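You operate a simulated robot arm through the tools that you are given. There is no shell and no other tool.

Carry out the task below with a simulated robot arm. There is one attempt and no reset: what you move stays moved.

TASK
Mix the tank and top the glycol dose up to 40 ppm.
Fine: shut the tank lid first; read the dose meter once it is mixed; a stroke gives 10 ppm; mix it even again.

Only the result counts: the job must be done as asked and must still hold three seconds after the hand-in. Knocking over, shifting, dropping, spilling or breaking anything else fails it. A push-on lid holds only when it is set on centred and level and pressed home; a screw cap is set on level and turned clockwise until tight.

THE ROBOT
A 6-joint arm with a two-finger parallel gripper, fixed in place. Base frame: the origin is at the foot of the arm, x ahead of it, y to its left, z up. Units: mm, degrees, N and s.
With the tool pointing down near the work surface it reaches from about 560 to 920 mm from the base axis. Its first joint turns from -149.0 to 149.0 degrees. Payload 3.43 kg.
The tool frame sits at the grasp point between the pads (the TCP): z along the fingers, y along the line on which they close. The tips reach 34 mm beyond it. The gripper opens to 128 mm. The fingers are 24 mm wide and 12 mm thick; the gripper's body (48 by 130 mm) begins 96 mm behind the TCP.
Orientation is told as [roll, pitch, yaw] about the base's x, y, z axes, in that order, counted from this pose: with the fingers straight down and closing along the base's y, the tool's x points along the base's -x, its y along +y and its z along -z.

THE INTERFACE
- The arm moves only by the tool drive_tool. Its argument "commands" is a list of rows, each a list of 7 numbers: the closure, from 0 (fully open) to 1 (shut), then the shift along the base's x, y, z in units of 40 mm (1.0 is 40 mm), then the turn, a rotation vector about the base's x, y, z in units of 8 degrees (1.0 is 8 degrees). In form: [[claw, x, y, z, ax, ay, az], ...]. A call has 1 to 20 rows; each row shifts and turns the commanded pose from where the row before left it. A call with a number of a shift or a turn outside -1 to 1 is refused whole. Each row takes 0.2 s and may step no farther than 50 mm and 8.6 degrees from the row before; otherwise, or with a gripper value out of range, the whole call is refused. A pose out of reach is approached as far as the arm can. The call stops where the force on the tool passes 50 N (or 10 N more than at its start, if that is more) or the arm is blocked; 0.2 s more then pass. Each finger travels about 108 mm/s and halts on what it meets, pressing with about 42 N; the grip force reading is that of the motor and also rises with nothing between the fingers. The clock runs only during rows and for 0.2 s after the last one: add rows that do not move to give the fingers time. The reply holds the time, the measured pose of the TCP, the force on the tool along the base axes, the opening and the grip force, in the units named above and with some noise, with the torque about the TCP (base axes, N m) and any sound that the robot's microphone picked up.
- Cameras (640 x 400 px; columns grow to the right, rows downward): "scene" is fixed at [48.1, 506.1, 1383.6]; the picture's right is [0.41, -0.91, 0.00], its down [-0.59, -0.27, -0.76] and it looks along [0.69, 0.31, -0.65] (base axes); focal length 214 px, centre (320, 200). "wrist" rides on the gripper at [76, -11, -160] in the tool frame; the picture's right is [0.15, 0.99, 0.00], its down [-0.88, 0.13, -0.46] and it looks along [-0.45, 0.07, 0.89] (tool axes); focal length 234 px, centre (320, 200). There is no depth. A picture from a camera that has moved, and an enlarged one, comes with that camera's place and axes in the base frame and with its lens. The place of the scene camera against the robot may be out by one fixed shift of up to 12 mm in any direction.
- capture(camera): a new picture of that camera. No time passes.
- slide_trunk(by): slides the trunk up (or, below 0, down) by that many mm; the arm rides with it, the base frame stays. It gives what a move gives, with no picture.
- inspect(camera, box): a new picture of the part [left, top, right, bottom] of that camera's present view, enlarged. No time passes.
- hand_in(): hands the job in; it is judged then, once.

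Nothing tells you positions but the pictures and the camera data. Unless the task says otherwise, let go and move clear before handing in.

The tools are called after "Call:" as a command line: name --pt "numbers of a row" for each row, then --argument value for the rest, lists and objects as JSON in quotes. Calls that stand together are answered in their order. drive_tool: Moves the arm, as the interface text tells. Its arguments: {"type":"object","properties":{"commands":{"type":"array"}},"required":["commands"]} The other tools are called the same way: slide_trunk (by) slides the trunk up or down; capture (camera) takes a picture; inspect (camera, box) takes an enlarged picture of a part of a camera's view; hand_in () hands the job in.

At the start:

```text
time: 0.0
tcp_pos: [562.0, 600.5, 1309.5]
tool_rot: [0.2, -0.1, 0.0]
ft_force: [0.2, -0.2, 0.5]
torque: [-0.03, -0.02, -0.01]
opening: 128.0
gripper_force: 0.1
trunk travel left (down, up): [-655.0, 55.0]
```

scene: 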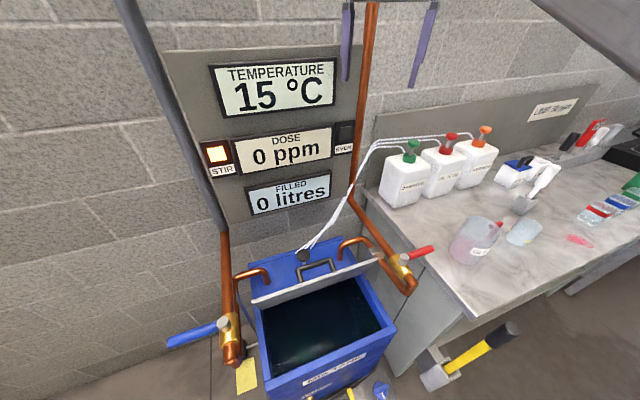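
wrist: 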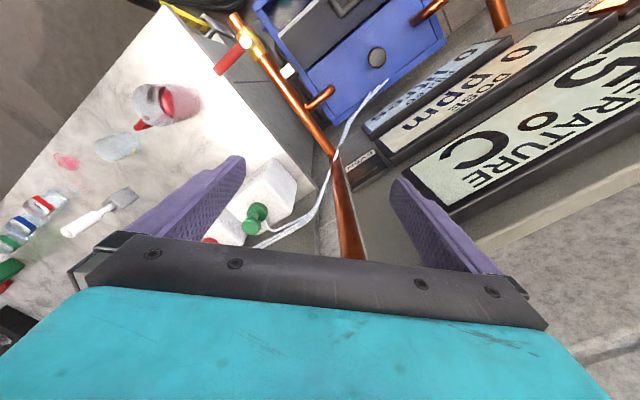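

I see a wall panel with temperature, dose and filled displays, a blue tank with an open lid, two valves, and a bench with three pump bottles. I'll look closer before moving.

Call:
inspect --camera "scene" --box '[180, 40, 380, 220]'

Call:
inspect --camera "scene" --box '[200, 220, 440, 400]'

Call:
inspect --camera "scene" --box '[340, 80, 520, 220]'

Call:
inspect --camera "scene" --box '[440, 80, 640, 280]'

Call:
inspect --camera "wrist" --box '[200, 0, 520, 280]'

```text
2.22 times, centred on (280, 130) of scene
camera zoom: at [48.1, 506.1, 1383.6], right [0.41, -0.91, 0.0], down [-0.59, -0.27, -0.76], along [0.69, 0.31, -0.65], focal length 477 px, centre (409, 356)
```

zoom: 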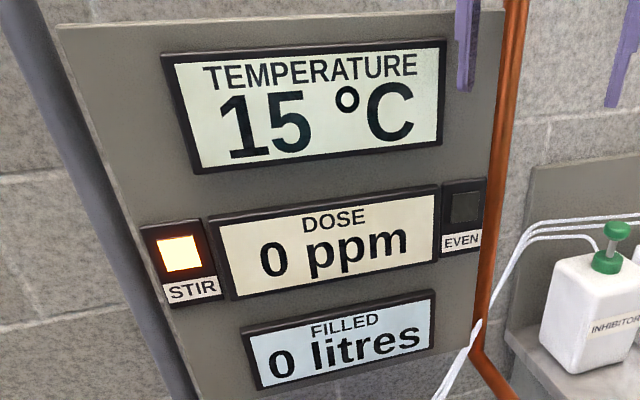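

```text
2.22 times, centred on (320, 310) of scene
camera zoom: at [48.1, 506.1, 1383.6], right [0.41, -0.91, 0.0], down [-0.59, -0.27, -0.76], along [0.69, 0.31, -0.65], focal length 477 px, centre (320, -44)
```

zoom: 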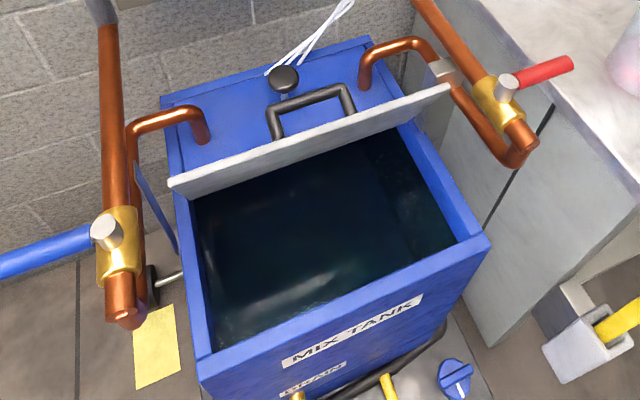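

```text
2.86 times, centred on (430, 150) of scene
camera zoom: at [48.1, 506.1, 1383.6], right [0.41, -0.91, 0.0], down [-0.59, -0.27, -0.76], along [0.69, 0.31, -0.65], focal length 613 px, centre (6, 343)
```

zoom: 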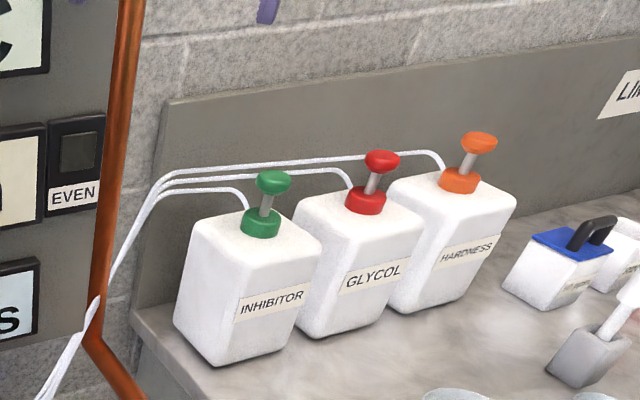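

```text
2.00 times, centred on (540, 180) of scene
camera zoom: at [48.1, 506.1, 1383.6], right [0.41, -0.91, 0.0], down [-0.59, -0.27, -0.76], along [0.69, 0.31, -0.65], focal length 429 px, centre (-120, 240)
```

zoom: 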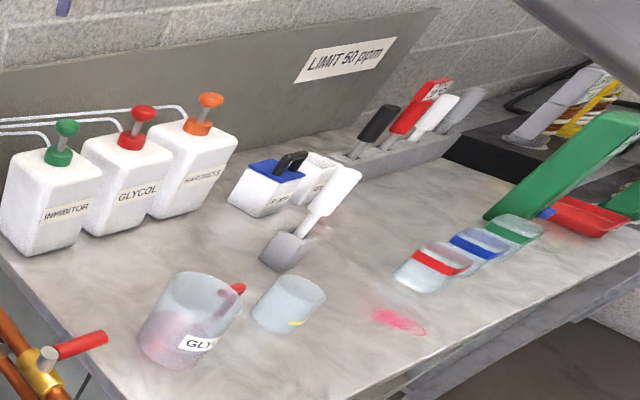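

```text
1.43 times, centred on (360, 140) of wrist
camera zoom: at [485.5, 588.5, 1469.1], right [-0.15, 0.99, 0.0], down [0.88, 0.13, 0.46], along [0.45, 0.07, -0.89], focal length 334 px, centre (263, 286)
```

zoom: 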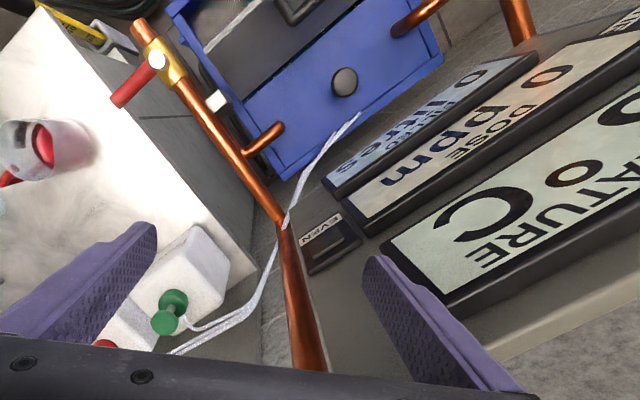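

The lid stands open on the tank, which sits at about (317, 645), rim z≈770; the glycol bottle is the one with the red pump. I'll move the wrist camera over the tank for a closer look before touching anything.

Call:
drive_tool --pt "0 -0.85 0.28 0 0 0 0" --pt "0 -0.85 0.28 0 0 0 0" --pt "0 -0.85 0.28 0 0 0 0" --pt "0 -0.85 0.28 0 0 0 0" --pt "0 -0.85 0.28 0 0 0 0"

Call:
capture --camera "wrist"

Call:
capture --camera "scene"

```text
time: 1.2
tcp_pos: [392.9, 662.0, 1299.0]
tool_rot: [0.9, -0.6, 0.0]
ft_force: [-0.6, 0.4, 0.6]
torque: [0.0, -0.01, 0.03]
opening: 128.1
gripper_force: 0.1
out of reach, approached as far as the arm can: row 3, 5
trunk travel left (down, up): [-655.0, 55.0]
```

```text
taken
camera wrist: at [316.6, 647.9, 1457.0], right [-0.15, 0.99, 0.01], down [0.88, 0.12, 0.47], along [0.46, 0.08, -0.88], focal length 234 px, centre (320, 200)
```

wrist: 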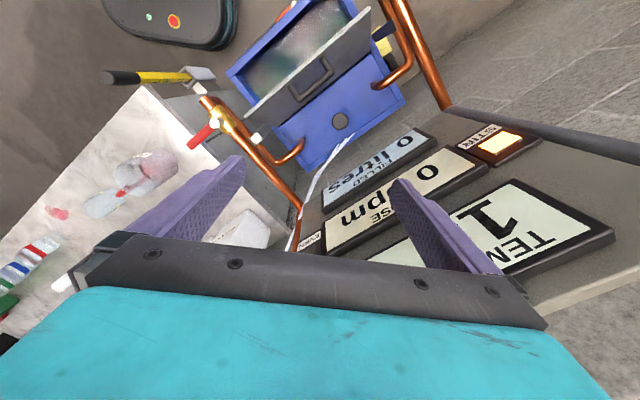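

```text
taken
```

scene: 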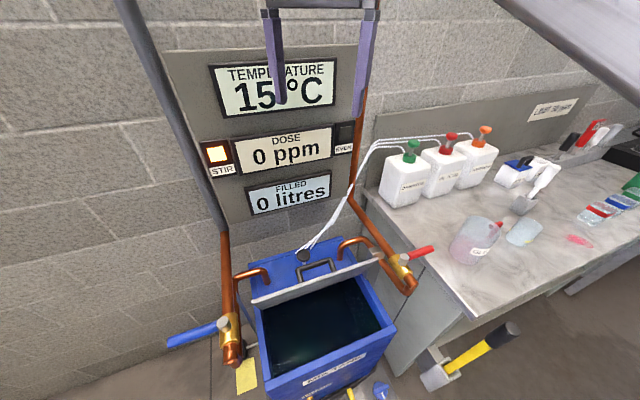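

The tank with its half-open lid, handle and black knob are in view from above. I'll zoom in on those.

Call:
inspect --camera "wrist" --box '[180, 0, 460, 175]'

Call:
inspect --camera "scene" --box '[240, 230, 350, 310]'

Call:
inspect --camera "scene" --box '[300, 320, 440, 400]'

Call:
inspect --camera "wrist" --box '[440, 100, 560, 180]'

```text
2.29 times, centred on (320, 88) of wrist
camera zoom: at [316.6, 647.9, 1457.0], right [-0.15, 0.99, 0.01], down [0.88, 0.12, 0.47], along [0.46, 0.08, -0.88], focal length 535 px, centre (320, 457)
```

zoom: 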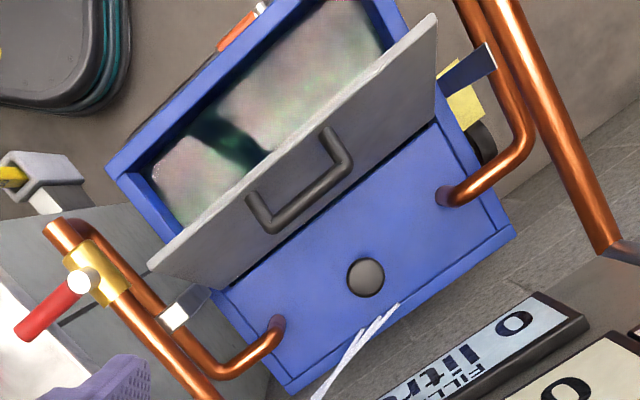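

```text
5.00 times, centred on (295, 270) of scene
camera zoom: at [48.1, 506.1, 1383.6], right [0.41, -0.91, 0.0], down [-0.59, -0.27, -0.76], along [0.69, 0.31, -0.65], focal length 1072 px, centre (445, -150)
```

zoom: 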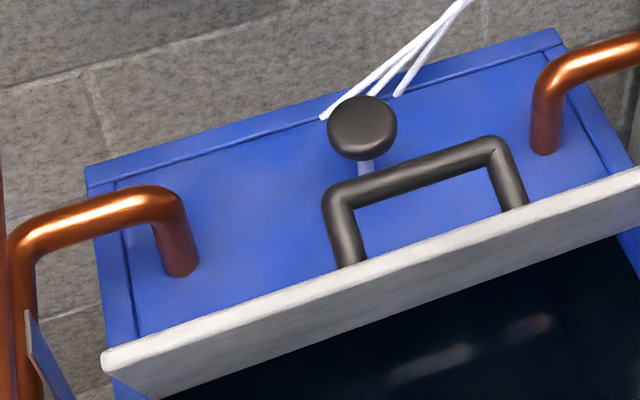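

```text
4.57 times, centred on (370, 360) of scene
camera zoom: at [48.1, 506.1, 1383.6], right [0.41, -0.91, 0.0], down [-0.59, -0.27, -0.76], along [0.69, 0.31, -0.65], focal length 980 px, centre (91, -531)
```

zoom: 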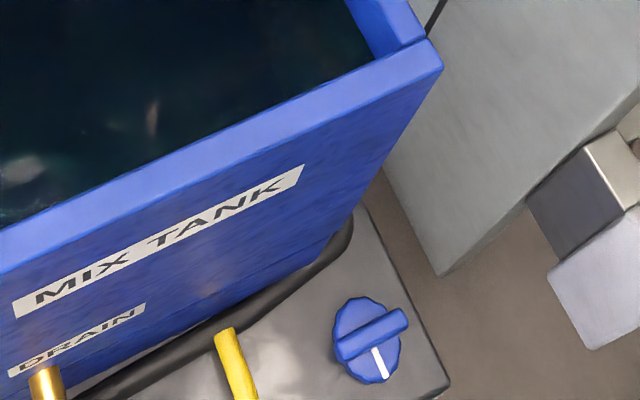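

```text
5.00 times, centred on (500, 140) of wrist
camera zoom: at [316.6, 647.9, 1457.0], right [-0.15, 0.99, 0.01], down [0.88, 0.12, 0.47], along [0.46, 0.08, -0.88], focal length 1171 px, centre (-580, 500)
```

zoom: 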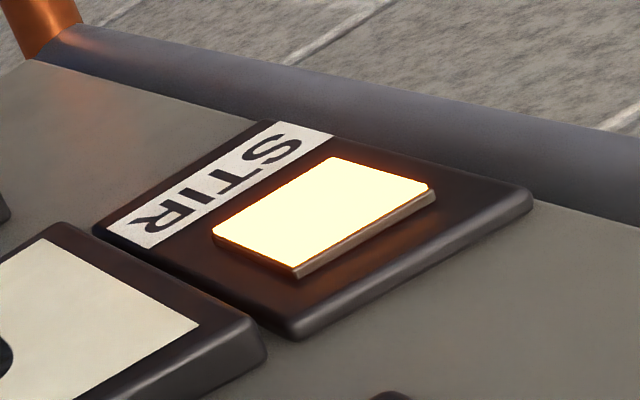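

The lid leans half open on its hinge; behind it a black knob stands on a rod, which could be a stirrer plunger. I'll lower the trunk and view the tank's front, the dial and the knob from nearer.

Call:
slide_trunk --by -150

Call:
drive_tool --pt "0 0 -0.93 0 0 0 0.8" --pt "0 0 -0.93 0 0 0 0.8" --pt "0 0 -0.93 0 0 0 0.8" --pt "0 0 -0.93 0 0 0 0.8" --pt "0 0 -0.93 0 0 0 0.8" --pt "0 0 -0.93 0 0 0 0.8" --pt "0 0 -0.93 0 0 0 0.8"

Call:
capture --camera "wrist"

Call:
capture --camera "scene"

```text
time: 3.0
tcp_pos: [396.0, 662.1, 1148.0]
tool_rot: [0.8, -0.6, 0.0]
ft_force: [-0.1, -0.4, -0.1]
torque: [0.0, -0.01, -0.01]
opening: 128.2
gripper_force: 0.1
trunk travel left (down, up): [-505.0, 205.0]
```

```text
time: 3.7
tcp_pos: [401.8, 575.2, 1120.6]
tool_rot: [1.8, -0.9, 15.3]
ft_force: [-11.4, 18.4, 0.1]
torque: [-3.02, -1.99, -1.92]
opening: 127.9
gripper_force: 0.1
out of reach, approached as far as the arm can: row 1, 2, 3
trunk travel left (down, up): [-505.0, 205.0]
stopped in row 3: the force on the tool passed its limit at 125 N (the readings are from after the stop); the commanded pose is now the measured one
```

```text
taken
camera wrist: at [330.2, 540.0, 1278.4], right [-0.4, 0.92, 0.03], down [0.81, 0.34, 0.47], along [0.42, 0.21, -0.88], focal length 234 px, centre (320, 200)
```

wrist: 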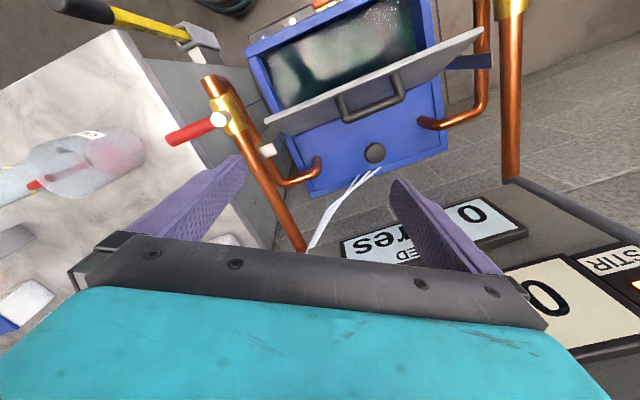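

```text
taken
```

scene: 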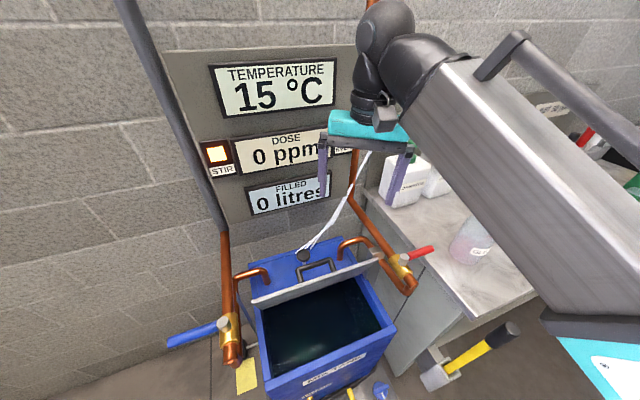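

The move halted at 125 N with nothing nearby in the room; the gripper seems to be crowding the arm's own forearm because it is high relative to the shoulder. I'll back off, lower the tool, and check.

Call:
drive_tool --pt "0 0 0.3 0 0 0 -0.5" --pt "0 0 0.3 -0.3 0 0 -0.5" --pt "0 0 0 -0.5 0 0 0" --pt "0 0 0 0 0 0 0"

Call:
capture --camera "scene"

```text
time: 4.7
tcp_pos: [401.6, 599.5, 1088.0]
tool_rot: [1.6, -0.7, 7.5]
ft_force: [0.5, -0.9, -0.2]
torque: [0.0, 0.01, 0.03]
opening: 127.8
gripper_force: 0.1
trunk travel left (down, up): [-505.0, 205.0]
```

```text
taken
```

scene: 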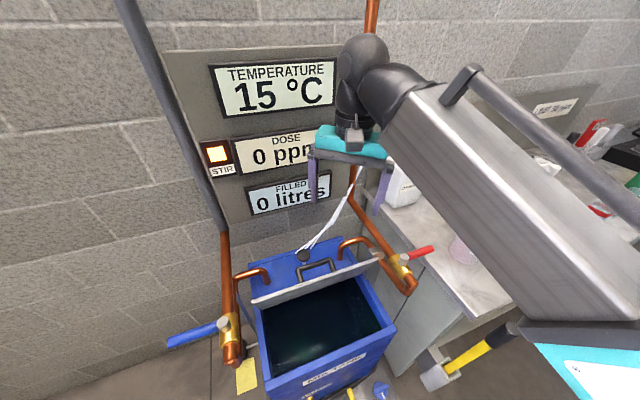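

Free again. I'll lower the tool a little and swing toward the tank's front side to see the dial and note.

Call:
drive_tool --pt "0 0 -0.3 -0.7 0 0 0.5" --pt "0 0 -0.5 -0.7 0 0 0.6" --pt "0 0 -0.7 -0.3 0 0 0.6" --pt "0 0 -0.8 0 0 0 0.6" --pt "0 0 -0.8 0 0 0 0.6" --pt "0 0 -0.6 0 0 0 0.6"

Call:
capture --camera "wrist"

Call:
capture --camera "scene"

```text
time: 5.5
tcp_pos: [401.4, 555.5, 1025.6]
tool_rot: [2.1, -0.6, 17.0]
ft_force: [-11.2, 15.6, 0.1]
torque: [-2.82, -1.91, -1.85]
opening: 128.0
gripper_force: 0.0
trunk travel left (down, up): [-505.0, 205.0]
stopped in row 3: the force on the tool passed its limit at 105 N (the readings are from after the stop); the commanded pose is now the measured one
```

```text
taken
camera wrist: at [332.4, 516.2, 1184.3], right [-0.43, 0.9, 0.03], down [0.8, 0.37, 0.47], along [0.41, 0.23, -0.88], focal length 234 px, centre (320, 200)
```

wrist: 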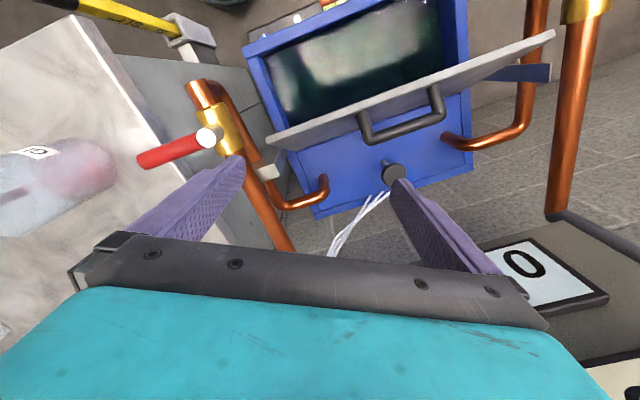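

```text
taken
```

scene: 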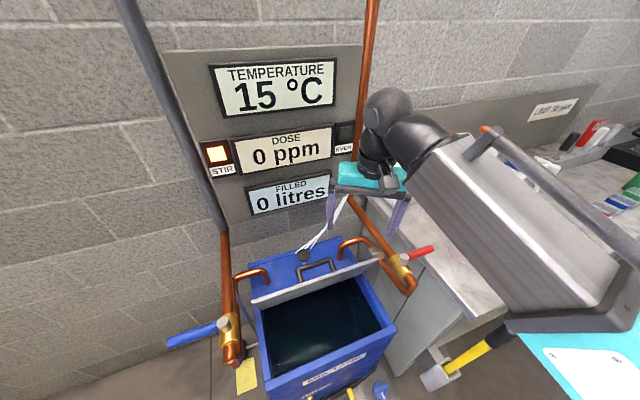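

The wrist camera bracket meets the forearm when the yaw turns positive here, so I'll turn the yaw negative instead and then move over for the view.

Call:
drive_tool --pt "0 0 0.1 0 0 0 -0.9" --pt "0 0 0 0 0 0 -1" --pt "0 0 -0.5 0 0 0 -1" --pt "0 0 -0.8 0 0 0 -1" --pt "0 0 -0.8 0 0 0 -1" --pt "0 0 -0.8 0 0 0 -0.5" --pt "0 0 -0.8 0 0 0 0"

Call:
capture --camera "wrist"

```text
time: 7.1
tcp_pos: [403.3, 410.1, 1026.7]
tool_rot: [2.1, -0.7, -26.0]
ft_force: [-0.4, 0.1, -0.4]
torque: [0.0, -0.01, 0.01]
opening: 128.0
gripper_force: 0.1
trunk travel left (down, up): [-505.0, 205.0]
```

```text
taken
camera wrist: at [325.3, 428.7, 1185.9], right [0.3, 0.95, 0.03], down [0.84, -0.28, 0.47], along [0.46, -0.11, -0.88], focal length 234 px, centre (320, 200)
```

wrist: 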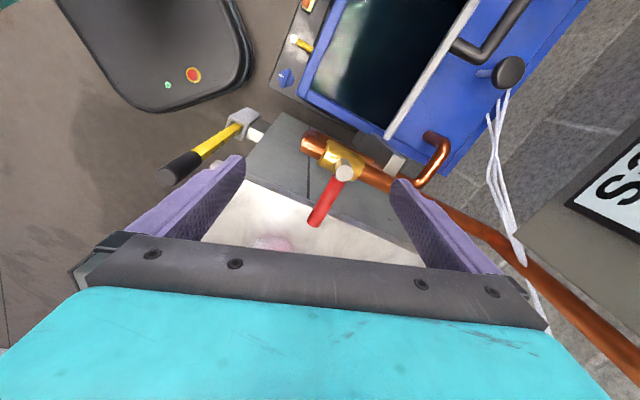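

Call:
inspect --camera "wrist" --box '[250, 0, 350, 110]'

Call:
inspect --camera "wrist" --box '[430, 20, 550, 180]'

Call:
inspect --camera "wrist" --box '[280, 0, 600, 200]'

```text
3.64 times, centred on (300, 55) of wrist
camera zoom: at [325.3, 428.7, 1185.9], right [0.3, 0.95, 0.03], down [0.84, -0.28, 0.47], along [0.46, -0.11, -0.88], focal length 852 px, centre (393, 727)
```

zoom: 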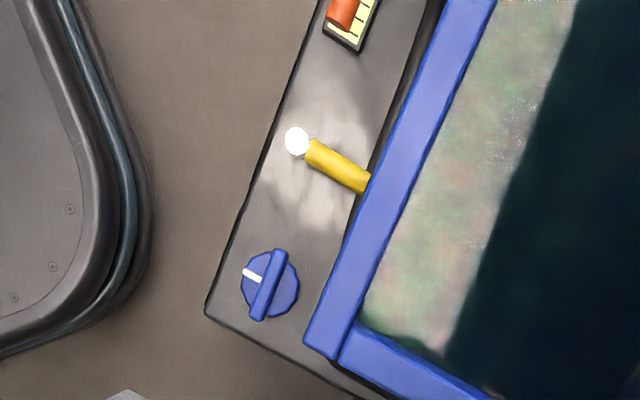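

```text
2.50 times, centred on (490, 100) of wrist
camera zoom: at [325.3, 428.7, 1185.9], right [0.3, 0.95, 0.03], down [0.84, -0.28, 0.47], along [0.46, -0.11, -0.88], focal length 585 px, centre (-105, 450)
```

zoom: 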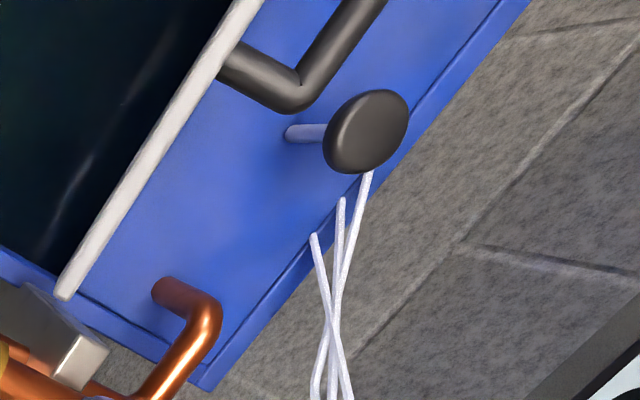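

```text
2.00 times, centred on (440, 100) of wrist
camera zoom: at [325.3, 428.7, 1185.9], right [0.3, 0.95, 0.03], down [0.84, -0.28, 0.47], along [0.46, -0.11, -0.88], focal length 468 px, centre (80, 400)
```

zoom: 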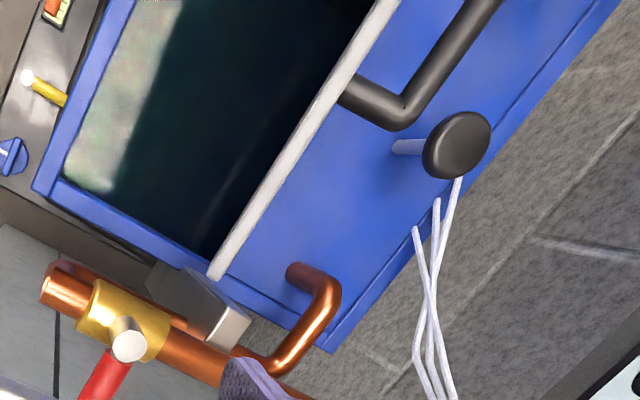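

The lid's free edge is at about d=649 along the (1,1) direction and z≈890, its hinge near d=726, z≈720, so it stands about 65° open. I'll go over it with the fingers shut and yaw −45° to line up for pushing it closed from behind.

Call:
drive_tool --pt "0.5 -0.1 0.9 0 0 0 -0.8" --pt "1 -0.15 0.95 0 0 0 -0.8" --pt "1 -0.2 0.95 0 0 0 -0.8" --pt "1 -0.2 0.95 0 0 0 0" --pt "1 -0.2 0.95 0 0 0 0" --pt "1 -0.2 0.95 0 0 0 0" --pt "1 -0.15 0.85 0 0 0 0"

Call:
capture --camera "wrist"

Call:
capture --camera "scene"

```text
time: 8.7
tcp_pos: [353.4, 670.6, 1027.4]
tool_rot: [2.0, -0.8, -45.1]
ft_force: [0.0, -0.4, -0.1]
torque: [0.0, -0.01, -0.02]
opening: 0.0
gripper_force: 33.1
trunk travel left (down, up): [-505.0, 205.0]
```

```text
taken
camera wrist: at [285.7, 713.3, 1185.4], right [0.6, 0.8, 0.03], down [0.7, -0.54, 0.47], along [0.39, -0.26, -0.88], focal length 234 px, centre (320, 200)
```

wrist: 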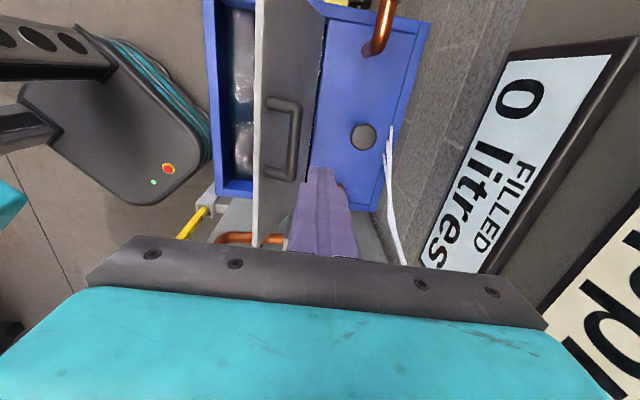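

```text
taken
```

scene: 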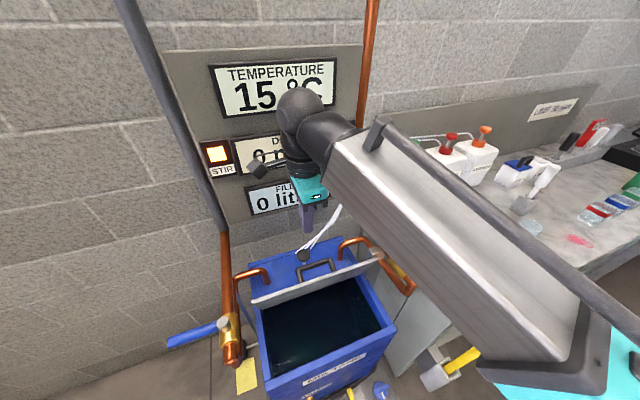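

The handle bar sits near the lid's free edge, so I'll push the lid's outer face beside it, at e≈−310. First I'll level the tool, shift sideways and drop behind the lid.

Call:
drive_tool --pt "1 -0.76 0.76 0 -0.106 0.248 0" --pt "1 -0.76 0.76 0 0 0 0" --pt "1 0 0 -0.7 0 0 0" --pt "1 0 0 -0.8 0 0 0" --pt "1 0 0 -0.8 0 0 0" --pt "1 0 0 -0.7 0 0 0"

Call:
capture --camera "wrist"

Call:
inspect --camera "scene" --box '[200, 160, 440, 340]'

```text
time: 10.1
tcp_pos: [293.1, 731.5, 905.7]
tool_rot: [0.2, 0.1, -45.1]
ft_force: [1.0, 0.6, -0.4]
torque: [-0.02, 0.01, 0.02]
opening: 0.0
gripper_force: 32.9
trunk travel left (down, up): [-505.0, 205.0]
```

```text
taken
camera wrist: at [231.6, 775.9, 1066.3], right [0.6, 0.8, 0.0], down [0.71, -0.53, 0.45], along [0.36, -0.27, -0.89], focal length 234 px, centre (320, 200)
```

wrist: 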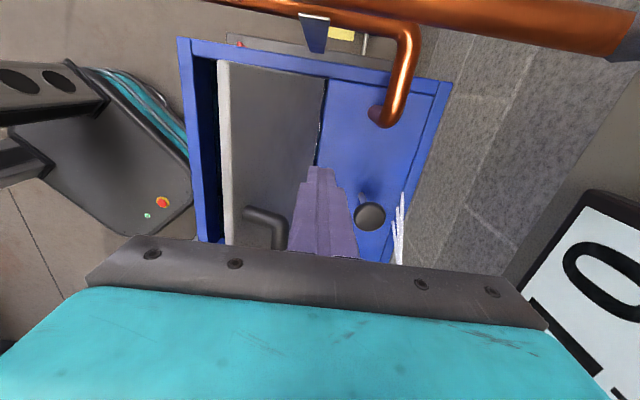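

```text
2.22 times, centred on (320, 250) of scene
camera zoom: at [48.1, 506.1, 1383.6], right [0.41, -0.91, 0.0], down [-0.59, -0.27, -0.76], along [0.69, 0.31, -0.65], focal length 477 px, centre (320, 89)
```

zoom: 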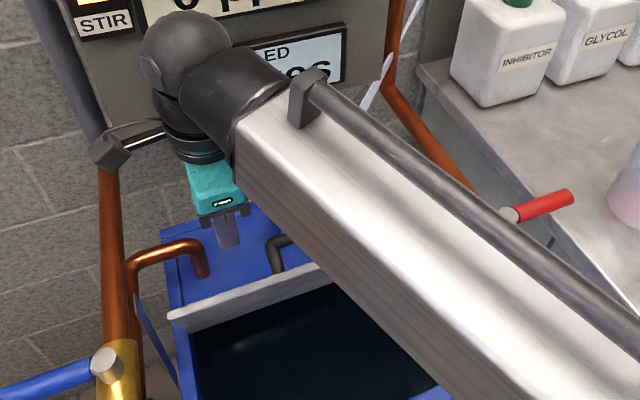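

The forearm slopes low across the tank, so I'll raise the trunk to keep the elbow higher, then bring the tool back down to the same spot.

Call:
slide_trunk --by 170

Call:
drive_tool --pt "1 0 0 -0.85 0 0 0" --pt "1 0 0 -0.85 0 0 0" --pt "1 0 0 -0.85 0 0 0" --pt "1 0 0 -0.85 0 0 0" --pt "1 0 0 -0.85 0 0 0"

Call:
capture --camera "scene"

Call:
capture --camera "wrist"

```text
time: 12.0
tcp_pos: [292.4, 731.3, 1077.6]
tool_rot: [0.1, 0.1, -45.1]
ft_force: [-0.6, -0.3, 0.5]
torque: [-0.01, -0.03, 0.01]
opening: 0.1
gripper_force: 32.8
trunk travel left (down, up): [-675.0, 35.0]
```

```text
time: 13.2
tcp_pos: [291.7, 731.0, 906.0]
tool_rot: [0.1, 0.3, -45.1]
ft_force: [0.0, -0.6, -0.1]
torque: [0.04, -0.01, 0.02]
opening: 0.0
gripper_force: 32.9
trunk travel left (down, up): [-675.0, 35.0]
```

```text
taken
```

scene: 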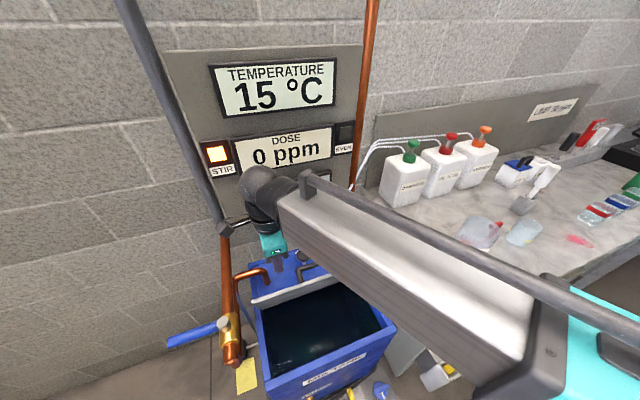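

```text
taken
camera wrist: at [230.6, 775.4, 1065.8], right [0.6, 0.8, 0.0], down [0.71, -0.53, 0.45], along [0.36, -0.27, -0.89], focal length 234 px, centre (320, 200)
```

wrist: 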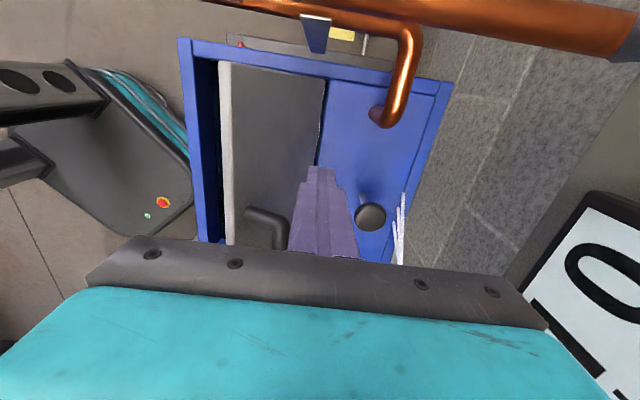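

The arm now arches higher. I'll push the lid along its closing arc in small steps, first half.

Call:
drive_tool --pt "1 -0.707 -0.707 -0.1 0 0 0" --pt "1 -0.371 -0.371 -0.325 0 0 0" --pt "1 -0.477 -0.477 -0.45 0 0 0" --pt "1 -0.3 -0.3 -0.425 0 0 0"

Call:
capture --camera "wrist"

Call:
inspect --camera "scene" --box '[200, 160, 440, 340]'

```text
time: 14.2
tcp_pos: [217.0, 655.2, 852.2]
tool_rot: [0.1, 0.1, -45.2]
ft_force: [-0.6, 0.4, 0.2]
torque: [0.02, 0.02, -0.03]
opening: 0.0
gripper_force: 32.9
trunk travel left (down, up): [-675.0, 35.0]
```

```text
taken
camera wrist: at [156.5, 701.3, 1013.1], right [0.6, 0.8, 0.0], down [0.71, -0.53, 0.45], along [0.36, -0.27, -0.89], focal length 234 px, centre (320, 200)
```

wrist: 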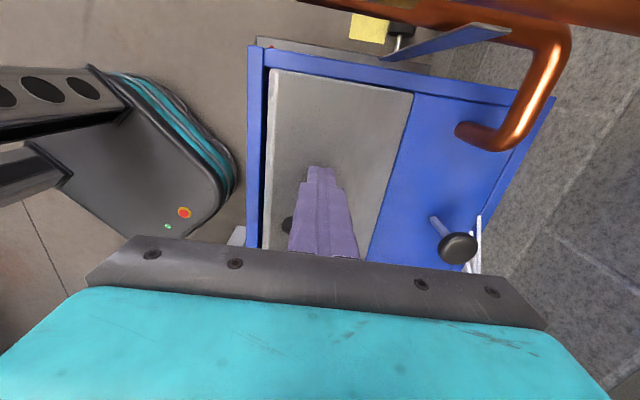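

```text
2.22 times, centred on (320, 250) of scene
camera zoom: at [48.1, 506.1, 1383.6], right [0.41, -0.91, 0.0], down [-0.59, -0.27, -0.76], along [0.69, 0.31, -0.65], focal length 477 px, centre (320, 89)
```

zoom: 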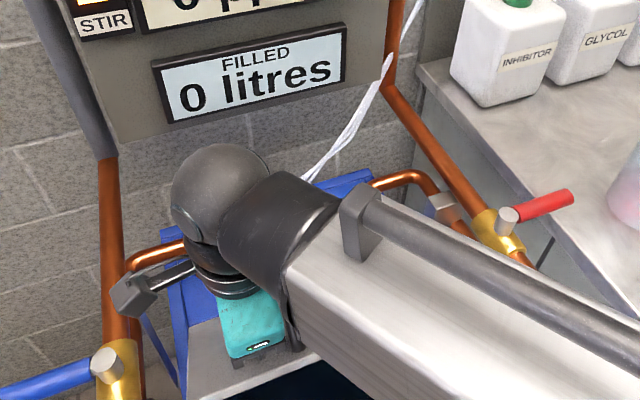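

The lid is moving down ahead of the fingers. I'll continue along the arc.

Call:
drive_tool --pt "1 -0.177 -0.177 -0.35 0 0 0" --pt "1 -0.194 -0.194 -0.475 0 0 0" --pt "1 -0.141 -0.141 -0.475 0 0 0" --pt "1 -0.106 -0.106 -0.5 0 0 0"

Call:
capture --camera "wrist"

Call:
inspect --camera "scene" --box '[200, 220, 440, 400]'

```text
time: 15.2
tcp_pos: [193.9, 631.5, 782.3]
tool_rot: [0.1, 0.2, -45.1]
ft_force: [-0.7, -0.3, 0.1]
torque: [0.01, 0.02, -0.03]
opening: 0.0
gripper_force: 32.5
trunk travel left (down, up): [-675.0, 35.0]
```

```text
taken
camera wrist: at [132.6, 676.9, 941.3], right [0.6, 0.8, 0.0], down [0.71, -0.53, 0.45], along [0.36, -0.27, -0.89], focal length 234 px, centre (320, 200)
```

wrist: 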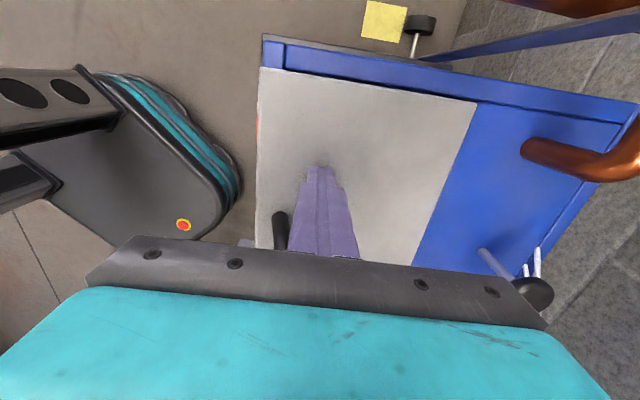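

```text
2.22 times, centred on (320, 310) of scene
camera zoom: at [48.1, 506.1, 1383.6], right [0.41, -0.91, 0.0], down [-0.59, -0.27, -0.76], along [0.69, 0.31, -0.65], focal length 477 px, centre (320, -44)
```

zoom: 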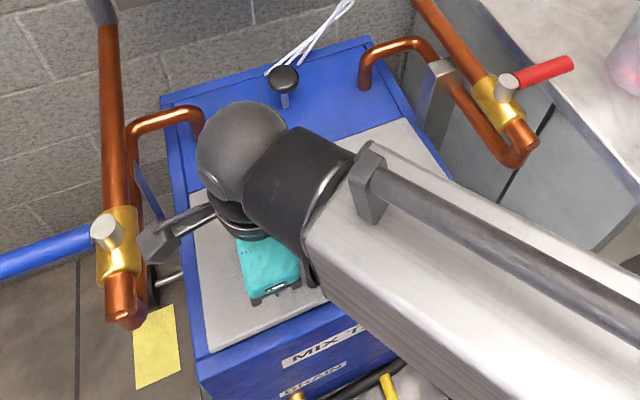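

The lid looks shut or almost shut. I'll press down gently to make sure it is seated, watching the force.

Call:
drive_tool --pt "1 0 0 -0.2 0 0 0" --pt "1 0 0 -0.2 0 0 0" --pt "1 0 0 -0.15 0 0 0" --pt "1 0 0 -0.1 0 0 0" --pt "1 0 0 0 0 0 0"

Call:
capture --camera "wrist"

```text
time: 16.4
tcp_pos: [194.9, 632.0, 755.6]
tool_rot: [0.1, 0.1, -45.1]
ft_force: [-0.4, -0.3, 0.6]
torque: [-0.01, -0.02, 0.01]
opening: 0.1
gripper_force: 32.8
trunk travel left (down, up): [-675.0, 35.0]
```

```text
taken
camera wrist: at [133.0, 677.1, 916.3], right [0.6, 0.8, 0.0], down [0.71, -0.53, 0.45], along [0.36, -0.27, -0.89], focal length 234 px, centre (320, 200)
```

wrist: 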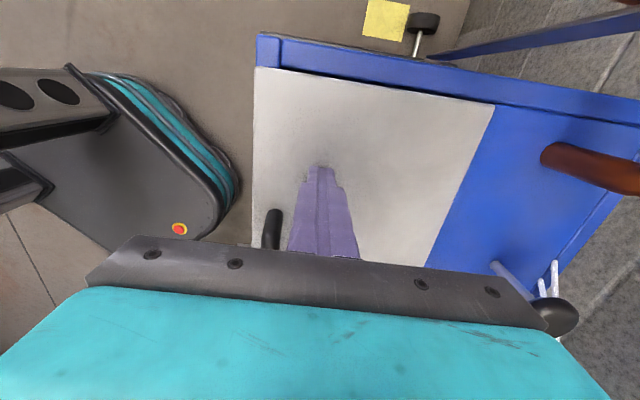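

Call:
drive_tool --pt "1 0 0 -0.12 0 0 0" --pt "1 0 0 -0.12 0 0 0" --pt "1 0 0 -0.12 0 0 0" --pt "1 0 0 -0.12 0 0 0"

Call:
inspect --camera "wrist" --box '[220, 20, 560, 260]'

```text
time: 17.5
tcp_pos: [195.7, 632.2, 743.4]
tool_rot: [0.3, 0.2, -45.0]
ft_force: [-4.0, -9.4, 31.0]
torque: [-0.62, -0.13, -0.09]
opening: 0.0
gripper_force: 32.8
trunk travel left (down, up): [-675.0, 35.0]
stopped in row 4: the force on the tool passed its limit at 52 N (the readings are from after the stop); the commanded pose is now the measured one
```

```text
1.67 times, centred on (390, 140) of wrist
camera zoom: at [133.1, 675.5, 904.6], right [0.6, 0.8, 0.01], down [0.71, -0.54, 0.45], along [0.37, -0.27, -0.89], focal length 390 px, centre (203, 300)
```

zoom: 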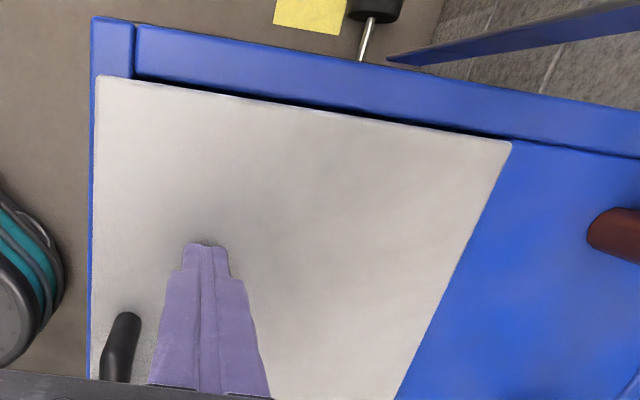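

The lid is seated at about z=709 and took the press. I'll lift off and go above the black knob at about (416, 728, 775).

Call:
drive_tool --pt "1 0 0 0.8 0 0 0" --pt "1 0 0 1 0 0 0" --pt "1 0 0 1 0 0 0" --pt "1 0 0 1 0 0 0" --pt "1 0.917 0.4 0 0 0 0" --pt "1 0.917 0.4 0 0 0 0" --pt "1 0.917 0.4 0 0 0 0" --pt "1 0.917 0.4 0 0 0 0" --pt "1 0.8 0.35 0 0 0 0"

Call:
capture --camera "wrist"

Call:
capture --camera "scene"

```text
time: 19.5
tcp_pos: [373.4, 712.7, 893.0]
tool_rot: [0.3, 0.3, -45.1]
ft_force: [-0.4, -0.1, -0.1]
torque: [-0.02, 0.01, -0.03]
opening: 0.0
gripper_force: 33.1
trunk travel left (down, up): [-675.0, 35.0]
```

```text
taken
camera wrist: at [312.6, 757.4, 1052.6], right [0.6, 0.8, 0.01], down [0.71, -0.53, 0.45], along [0.37, -0.27, -0.89], focal length 234 px, centre (320, 200)
```

wrist: 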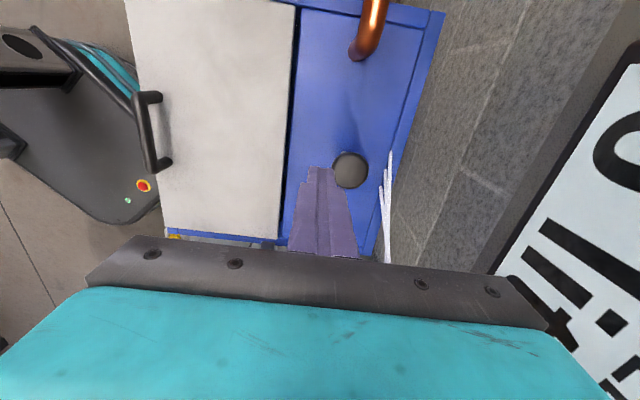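

```text
taken
```

scene: 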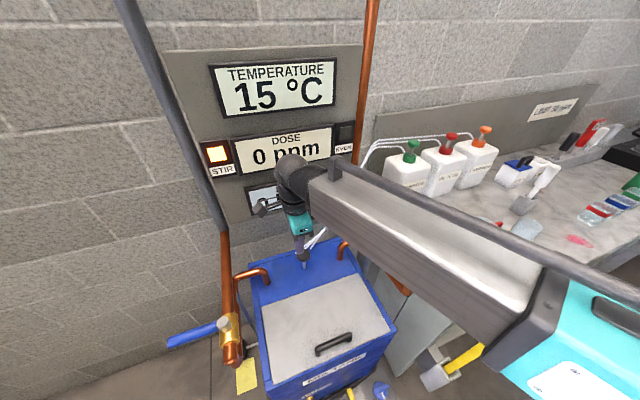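

The lid is shut. The knob is confirmed at about (417, 728); I'll centre over it and press down gently to learn how it moves.

Call:
drive_tool --pt "1 0.55 0.19 0 0 0 0" --pt "1 0.55 0.19 0 0 0 0" --pt "1 0 0 -0.9 0 0 0" --pt "1 0 0 -0.9 0 0 0" --pt "1 0 0 -0.3 0 0 0" --pt "1 0 0 -0.2 0 0 0" --pt "1 0 0 -0.2 0 0 0" --pt "1 0 0 -0.2 0 0 0"

Call:
capture --camera "wrist"

Call:
inspect --camera "scene" --box '[180, 40, 380, 300]'

```text
time: 21.3
tcp_pos: [417.4, 727.3, 784.9]
tool_rot: [0.3, 0.2, -45.1]
ft_force: [-0.1, 1.9, 5.5]
torque: [0.09, -0.05, -0.03]
opening: 0.1
gripper_force: 32.8
trunk travel left (down, up): [-675.0, 35.0]
```

```text
taken
camera wrist: at [355.8, 771.7, 945.4], right [0.6, 0.8, 0.01], down [0.71, -0.54, 0.45], along [0.37, -0.27, -0.89], focal length 234 px, centre (320, 200)
```

wrist: 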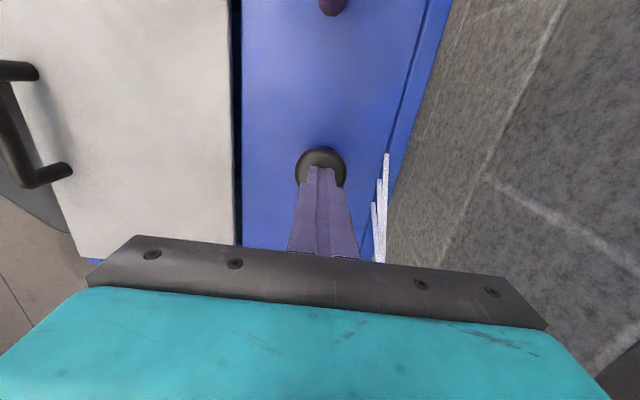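

```text
1.54 times, centred on (280, 170) of scene
camera zoom: at [48.1, 506.1, 1383.6], right [0.41, -0.91, 0.0], down [-0.59, -0.27, -0.76], along [0.69, 0.31, -0.65], focal length 330 px, centre (382, 246)
```

zoom: 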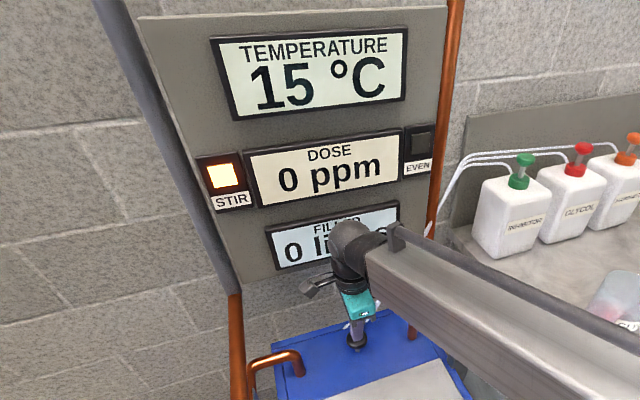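

The knob yields with about 5 N, so it moves as a plunger. I'll push further to find its end.

Call:
drive_tool --pt "1 0 0 -0.2 0 0 0" --pt "1 0 0 -0.2 0 0 0" --pt "1 0 0 -0.2 0 0 0" --pt "1 0 0 -0.2 0 0 0"

Call:
capture --camera "wrist"

Call:
inspect --camera "scene" --box '[180, 40, 380, 300]'

```text
time: 22.4
tcp_pos: [418.3, 726.8, 762.5]
tool_rot: [0.8, 0.4, -45.0]
ft_force: [-5.1, -8.5, 30.8]
torque: [-0.35, 0.2, 0.02]
opening: 0.0
gripper_force: 33.4
trunk travel left (down, up): [-675.0, 35.0]
stopped in row 4: the force on the tool passed its limit at 52 N (the readings are from after the stop); the commanded pose is now the measured one
```

```text
taken
camera wrist: at [355.0, 770.1, 922.7], right [0.6, 0.8, 0.02], down [0.71, -0.54, 0.45], along [0.37, -0.26, -0.89], focal length 234 px, centre (320, 200)
```

wrist: 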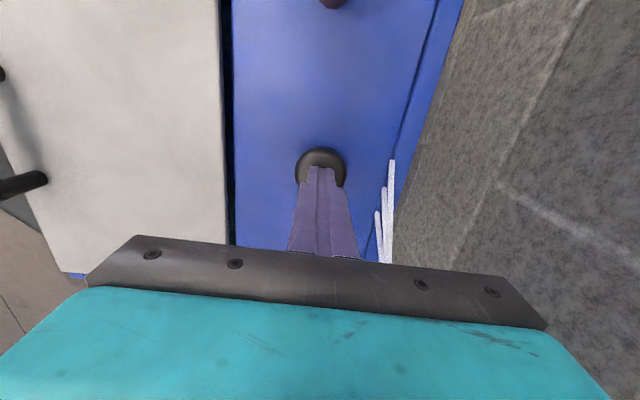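

```text
1.54 times, centred on (280, 170) of scene
camera zoom: at [48.1, 506.1, 1383.6], right [0.41, -0.91, 0.0], down [-0.59, -0.27, -0.76], along [0.69, 0.31, -0.65], focal length 330 px, centre (382, 246)
```

zoom: 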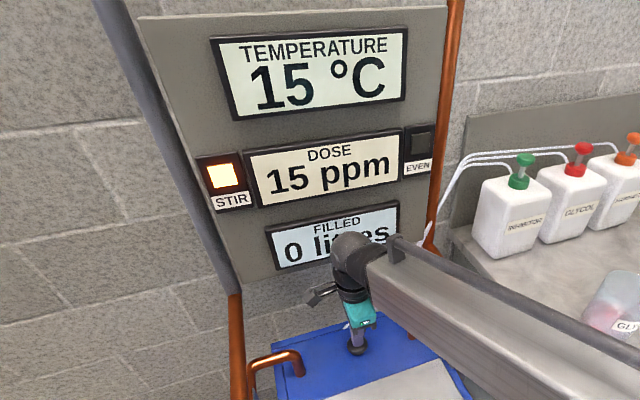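

A full press at tip z≈729 stirred the tank: the dose meter now reads 15 ppm, and EVEN is still dark. I'll lift to see whether the plunger springs back.

Call:
drive_tool --pt "1 0 0 0.7 0 0 0" --pt "1 0 0 0.7 0 0 0" --pt "1 0 0 0.2 0 0 0" --pt "1 0 0 0 0 0 0"

Call:
capture --camera "wrist"

Call:
inspect --camera "scene" --box '[180, 40, 380, 300]'

```text
time: 23.4
tcp_pos: [420.5, 730.7, 821.1]
tool_rot: [0.7, 0.4, -45.1]
ft_force: [-0.7, 0.3, 0.2]
torque: [-0.01, 0.01, -0.03]
opening: 0.0
gripper_force: 32.7
trunk travel left (down, up): [-675.0, 35.0]
```

```text
taken
camera wrist: at [357.3, 772.8, 981.6], right [0.6, 0.8, 0.01], down [0.71, -0.54, 0.45], along [0.37, -0.26, -0.89], focal length 234 px, centre (320, 200)
```

wrist: 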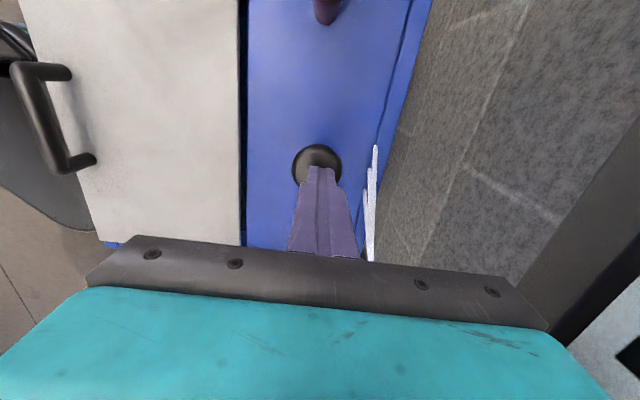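

```text
1.54 times, centred on (280, 170) of scene
camera zoom: at [48.1, 506.1, 1383.6], right [0.41, -0.91, 0.0], down [-0.59, -0.27, -0.76], along [0.69, 0.31, -0.65], focal length 330 px, centre (382, 246)
```

zoom: 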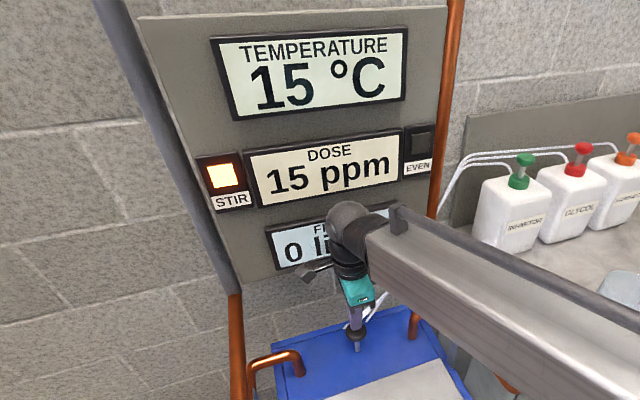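

The plunger springs back, so it is a hand stirrer. I'll recentre and give several strokes, then read the meter.

Call:
drive_tool --pt "1 -0.08 -0.07 -0.1 -0.05 -0.06 0" --pt "1 0 0 -0.65 0 0 0" --pt "1 0 0 -0.65 0 0 0" --pt "1 0 0 0.65 0 0 0" --pt "1 0 0 0.65 0 0 0" --pt "1 0 0 0 0 0 0"

Call:
inspect --camera "scene" --box '[180, 40, 380, 300]'

```text
time: 24.8
tcp_pos: [415.8, 728.5, 817.0]
tool_rot: [0.9, -0.3, -45.0]
ft_force: [0.0, -0.1, 0.3]
torque: [-0.02, 0.02, -0.02]
opening: 0.0
gripper_force: 32.7
trunk travel left (down, up): [-675.0, 35.0]
```

```text
1.54 times, centred on (280, 170) of scene
camera zoom: at [48.1, 506.1, 1383.6], right [0.41, -0.91, 0.0], down [-0.59, -0.27, -0.76], along [0.69, 0.31, -0.65], focal length 330 px, centre (382, 246)
```

zoom: 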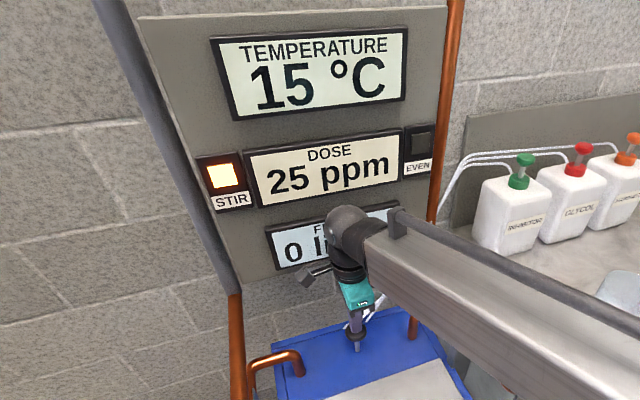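

Reading is now 25 ppm, EVEN still dark. I'll keep stirring one stroke at a time.

Call:
drive_tool --pt "1 0 0 -0.65 0 0 0" --pt "1 0 0 -0.65 0 0 0" --pt "1 0 0 0.65 0 0 0" --pt "1 0 0 0.65 0 0 0" --pt "1 0 0 0 0 0 0"

Call:
inspect --camera "scene" --box '[180, 40, 380, 300]'

```text
time: 26.0
tcp_pos: [414.3, 727.3, 817.6]
tool_rot: [0.8, -0.2, -45.0]
ft_force: [0.3, -0.5, 0.4]
torque: [-0.01, -0.06, 0.01]
opening: 0.2
gripper_force: 32.8
trunk travel left (down, up): [-675.0, 35.0]
```

```text
1.54 times, centred on (280, 170) of scene
camera zoom: at [48.1, 506.1, 1383.6], right [0.41, -0.91, 0.0], down [-0.59, -0.27, -0.76], along [0.69, 0.31, -0.65], focal length 330 px, centre (382, 246)
```

zoom: 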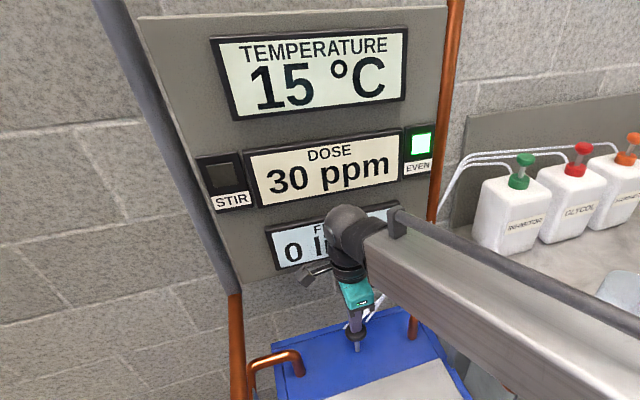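

EVEN is lit and the true dose is 30 ppm, so exactly one glycol stroke is needed. I'll back away from the panel and swing over to view the red pump, estimated at about (844, 387, 1070).

Call:
drive_tool --pt "1 0 0 1 0 0 0" --pt "1 0 0 1 0 0 0" --pt "1 -0.85 -0.85 0.1 0 0 0" --pt "1 -0.85 -0.85 0.1 0 0 0" --pt "1 -0.85 -0.85 0.3 0 0 0" --pt "1 0.5 -0.5 1 0 0 0" --pt "1 0.5 -0.5 1 0 0 0" --pt "1 0.8 -0.7 0.6 0 0 0" --pt "1 0.9 -0.75 0.5 0 0 0" --pt "1 0.9 -0.75 0.5 0 0 0" --pt "1 0.9 -0.75 0.5 0 0 0" --pt "1 0.9 -0.75 0.5 0 0 0" --pt "1 0.9 -0.75 0.5 0 0 0" --pt "1 0.9 -0.75 0.3 0 0 0"

Call:
capture --camera "wrist"

Call:
capture --camera "scene"

```text
refused: row 9 steps farther than a row can; nothing moved
```

```text
taken
camera wrist: at [352.2, 772.3, 977.8], right [0.6, 0.8, 0.01], down [0.71, -0.53, 0.46], along [0.38, -0.27, -0.89], focal length 234 px, centre (320, 200)
```

wrist: 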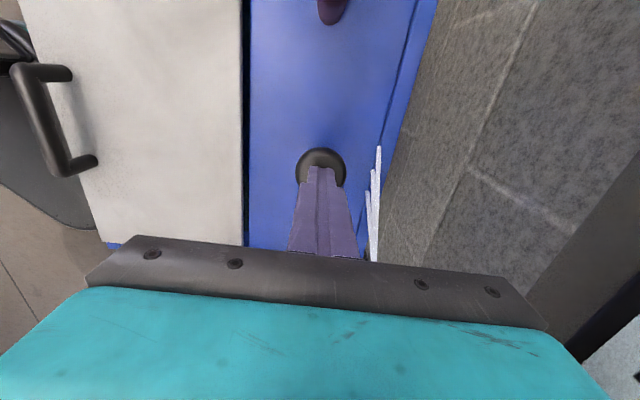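

```text
taken
```

scene: 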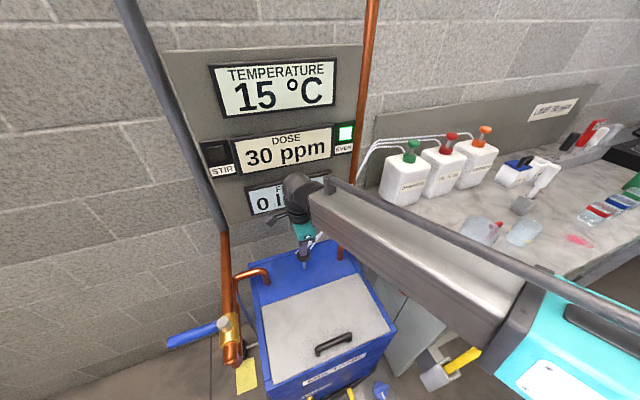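

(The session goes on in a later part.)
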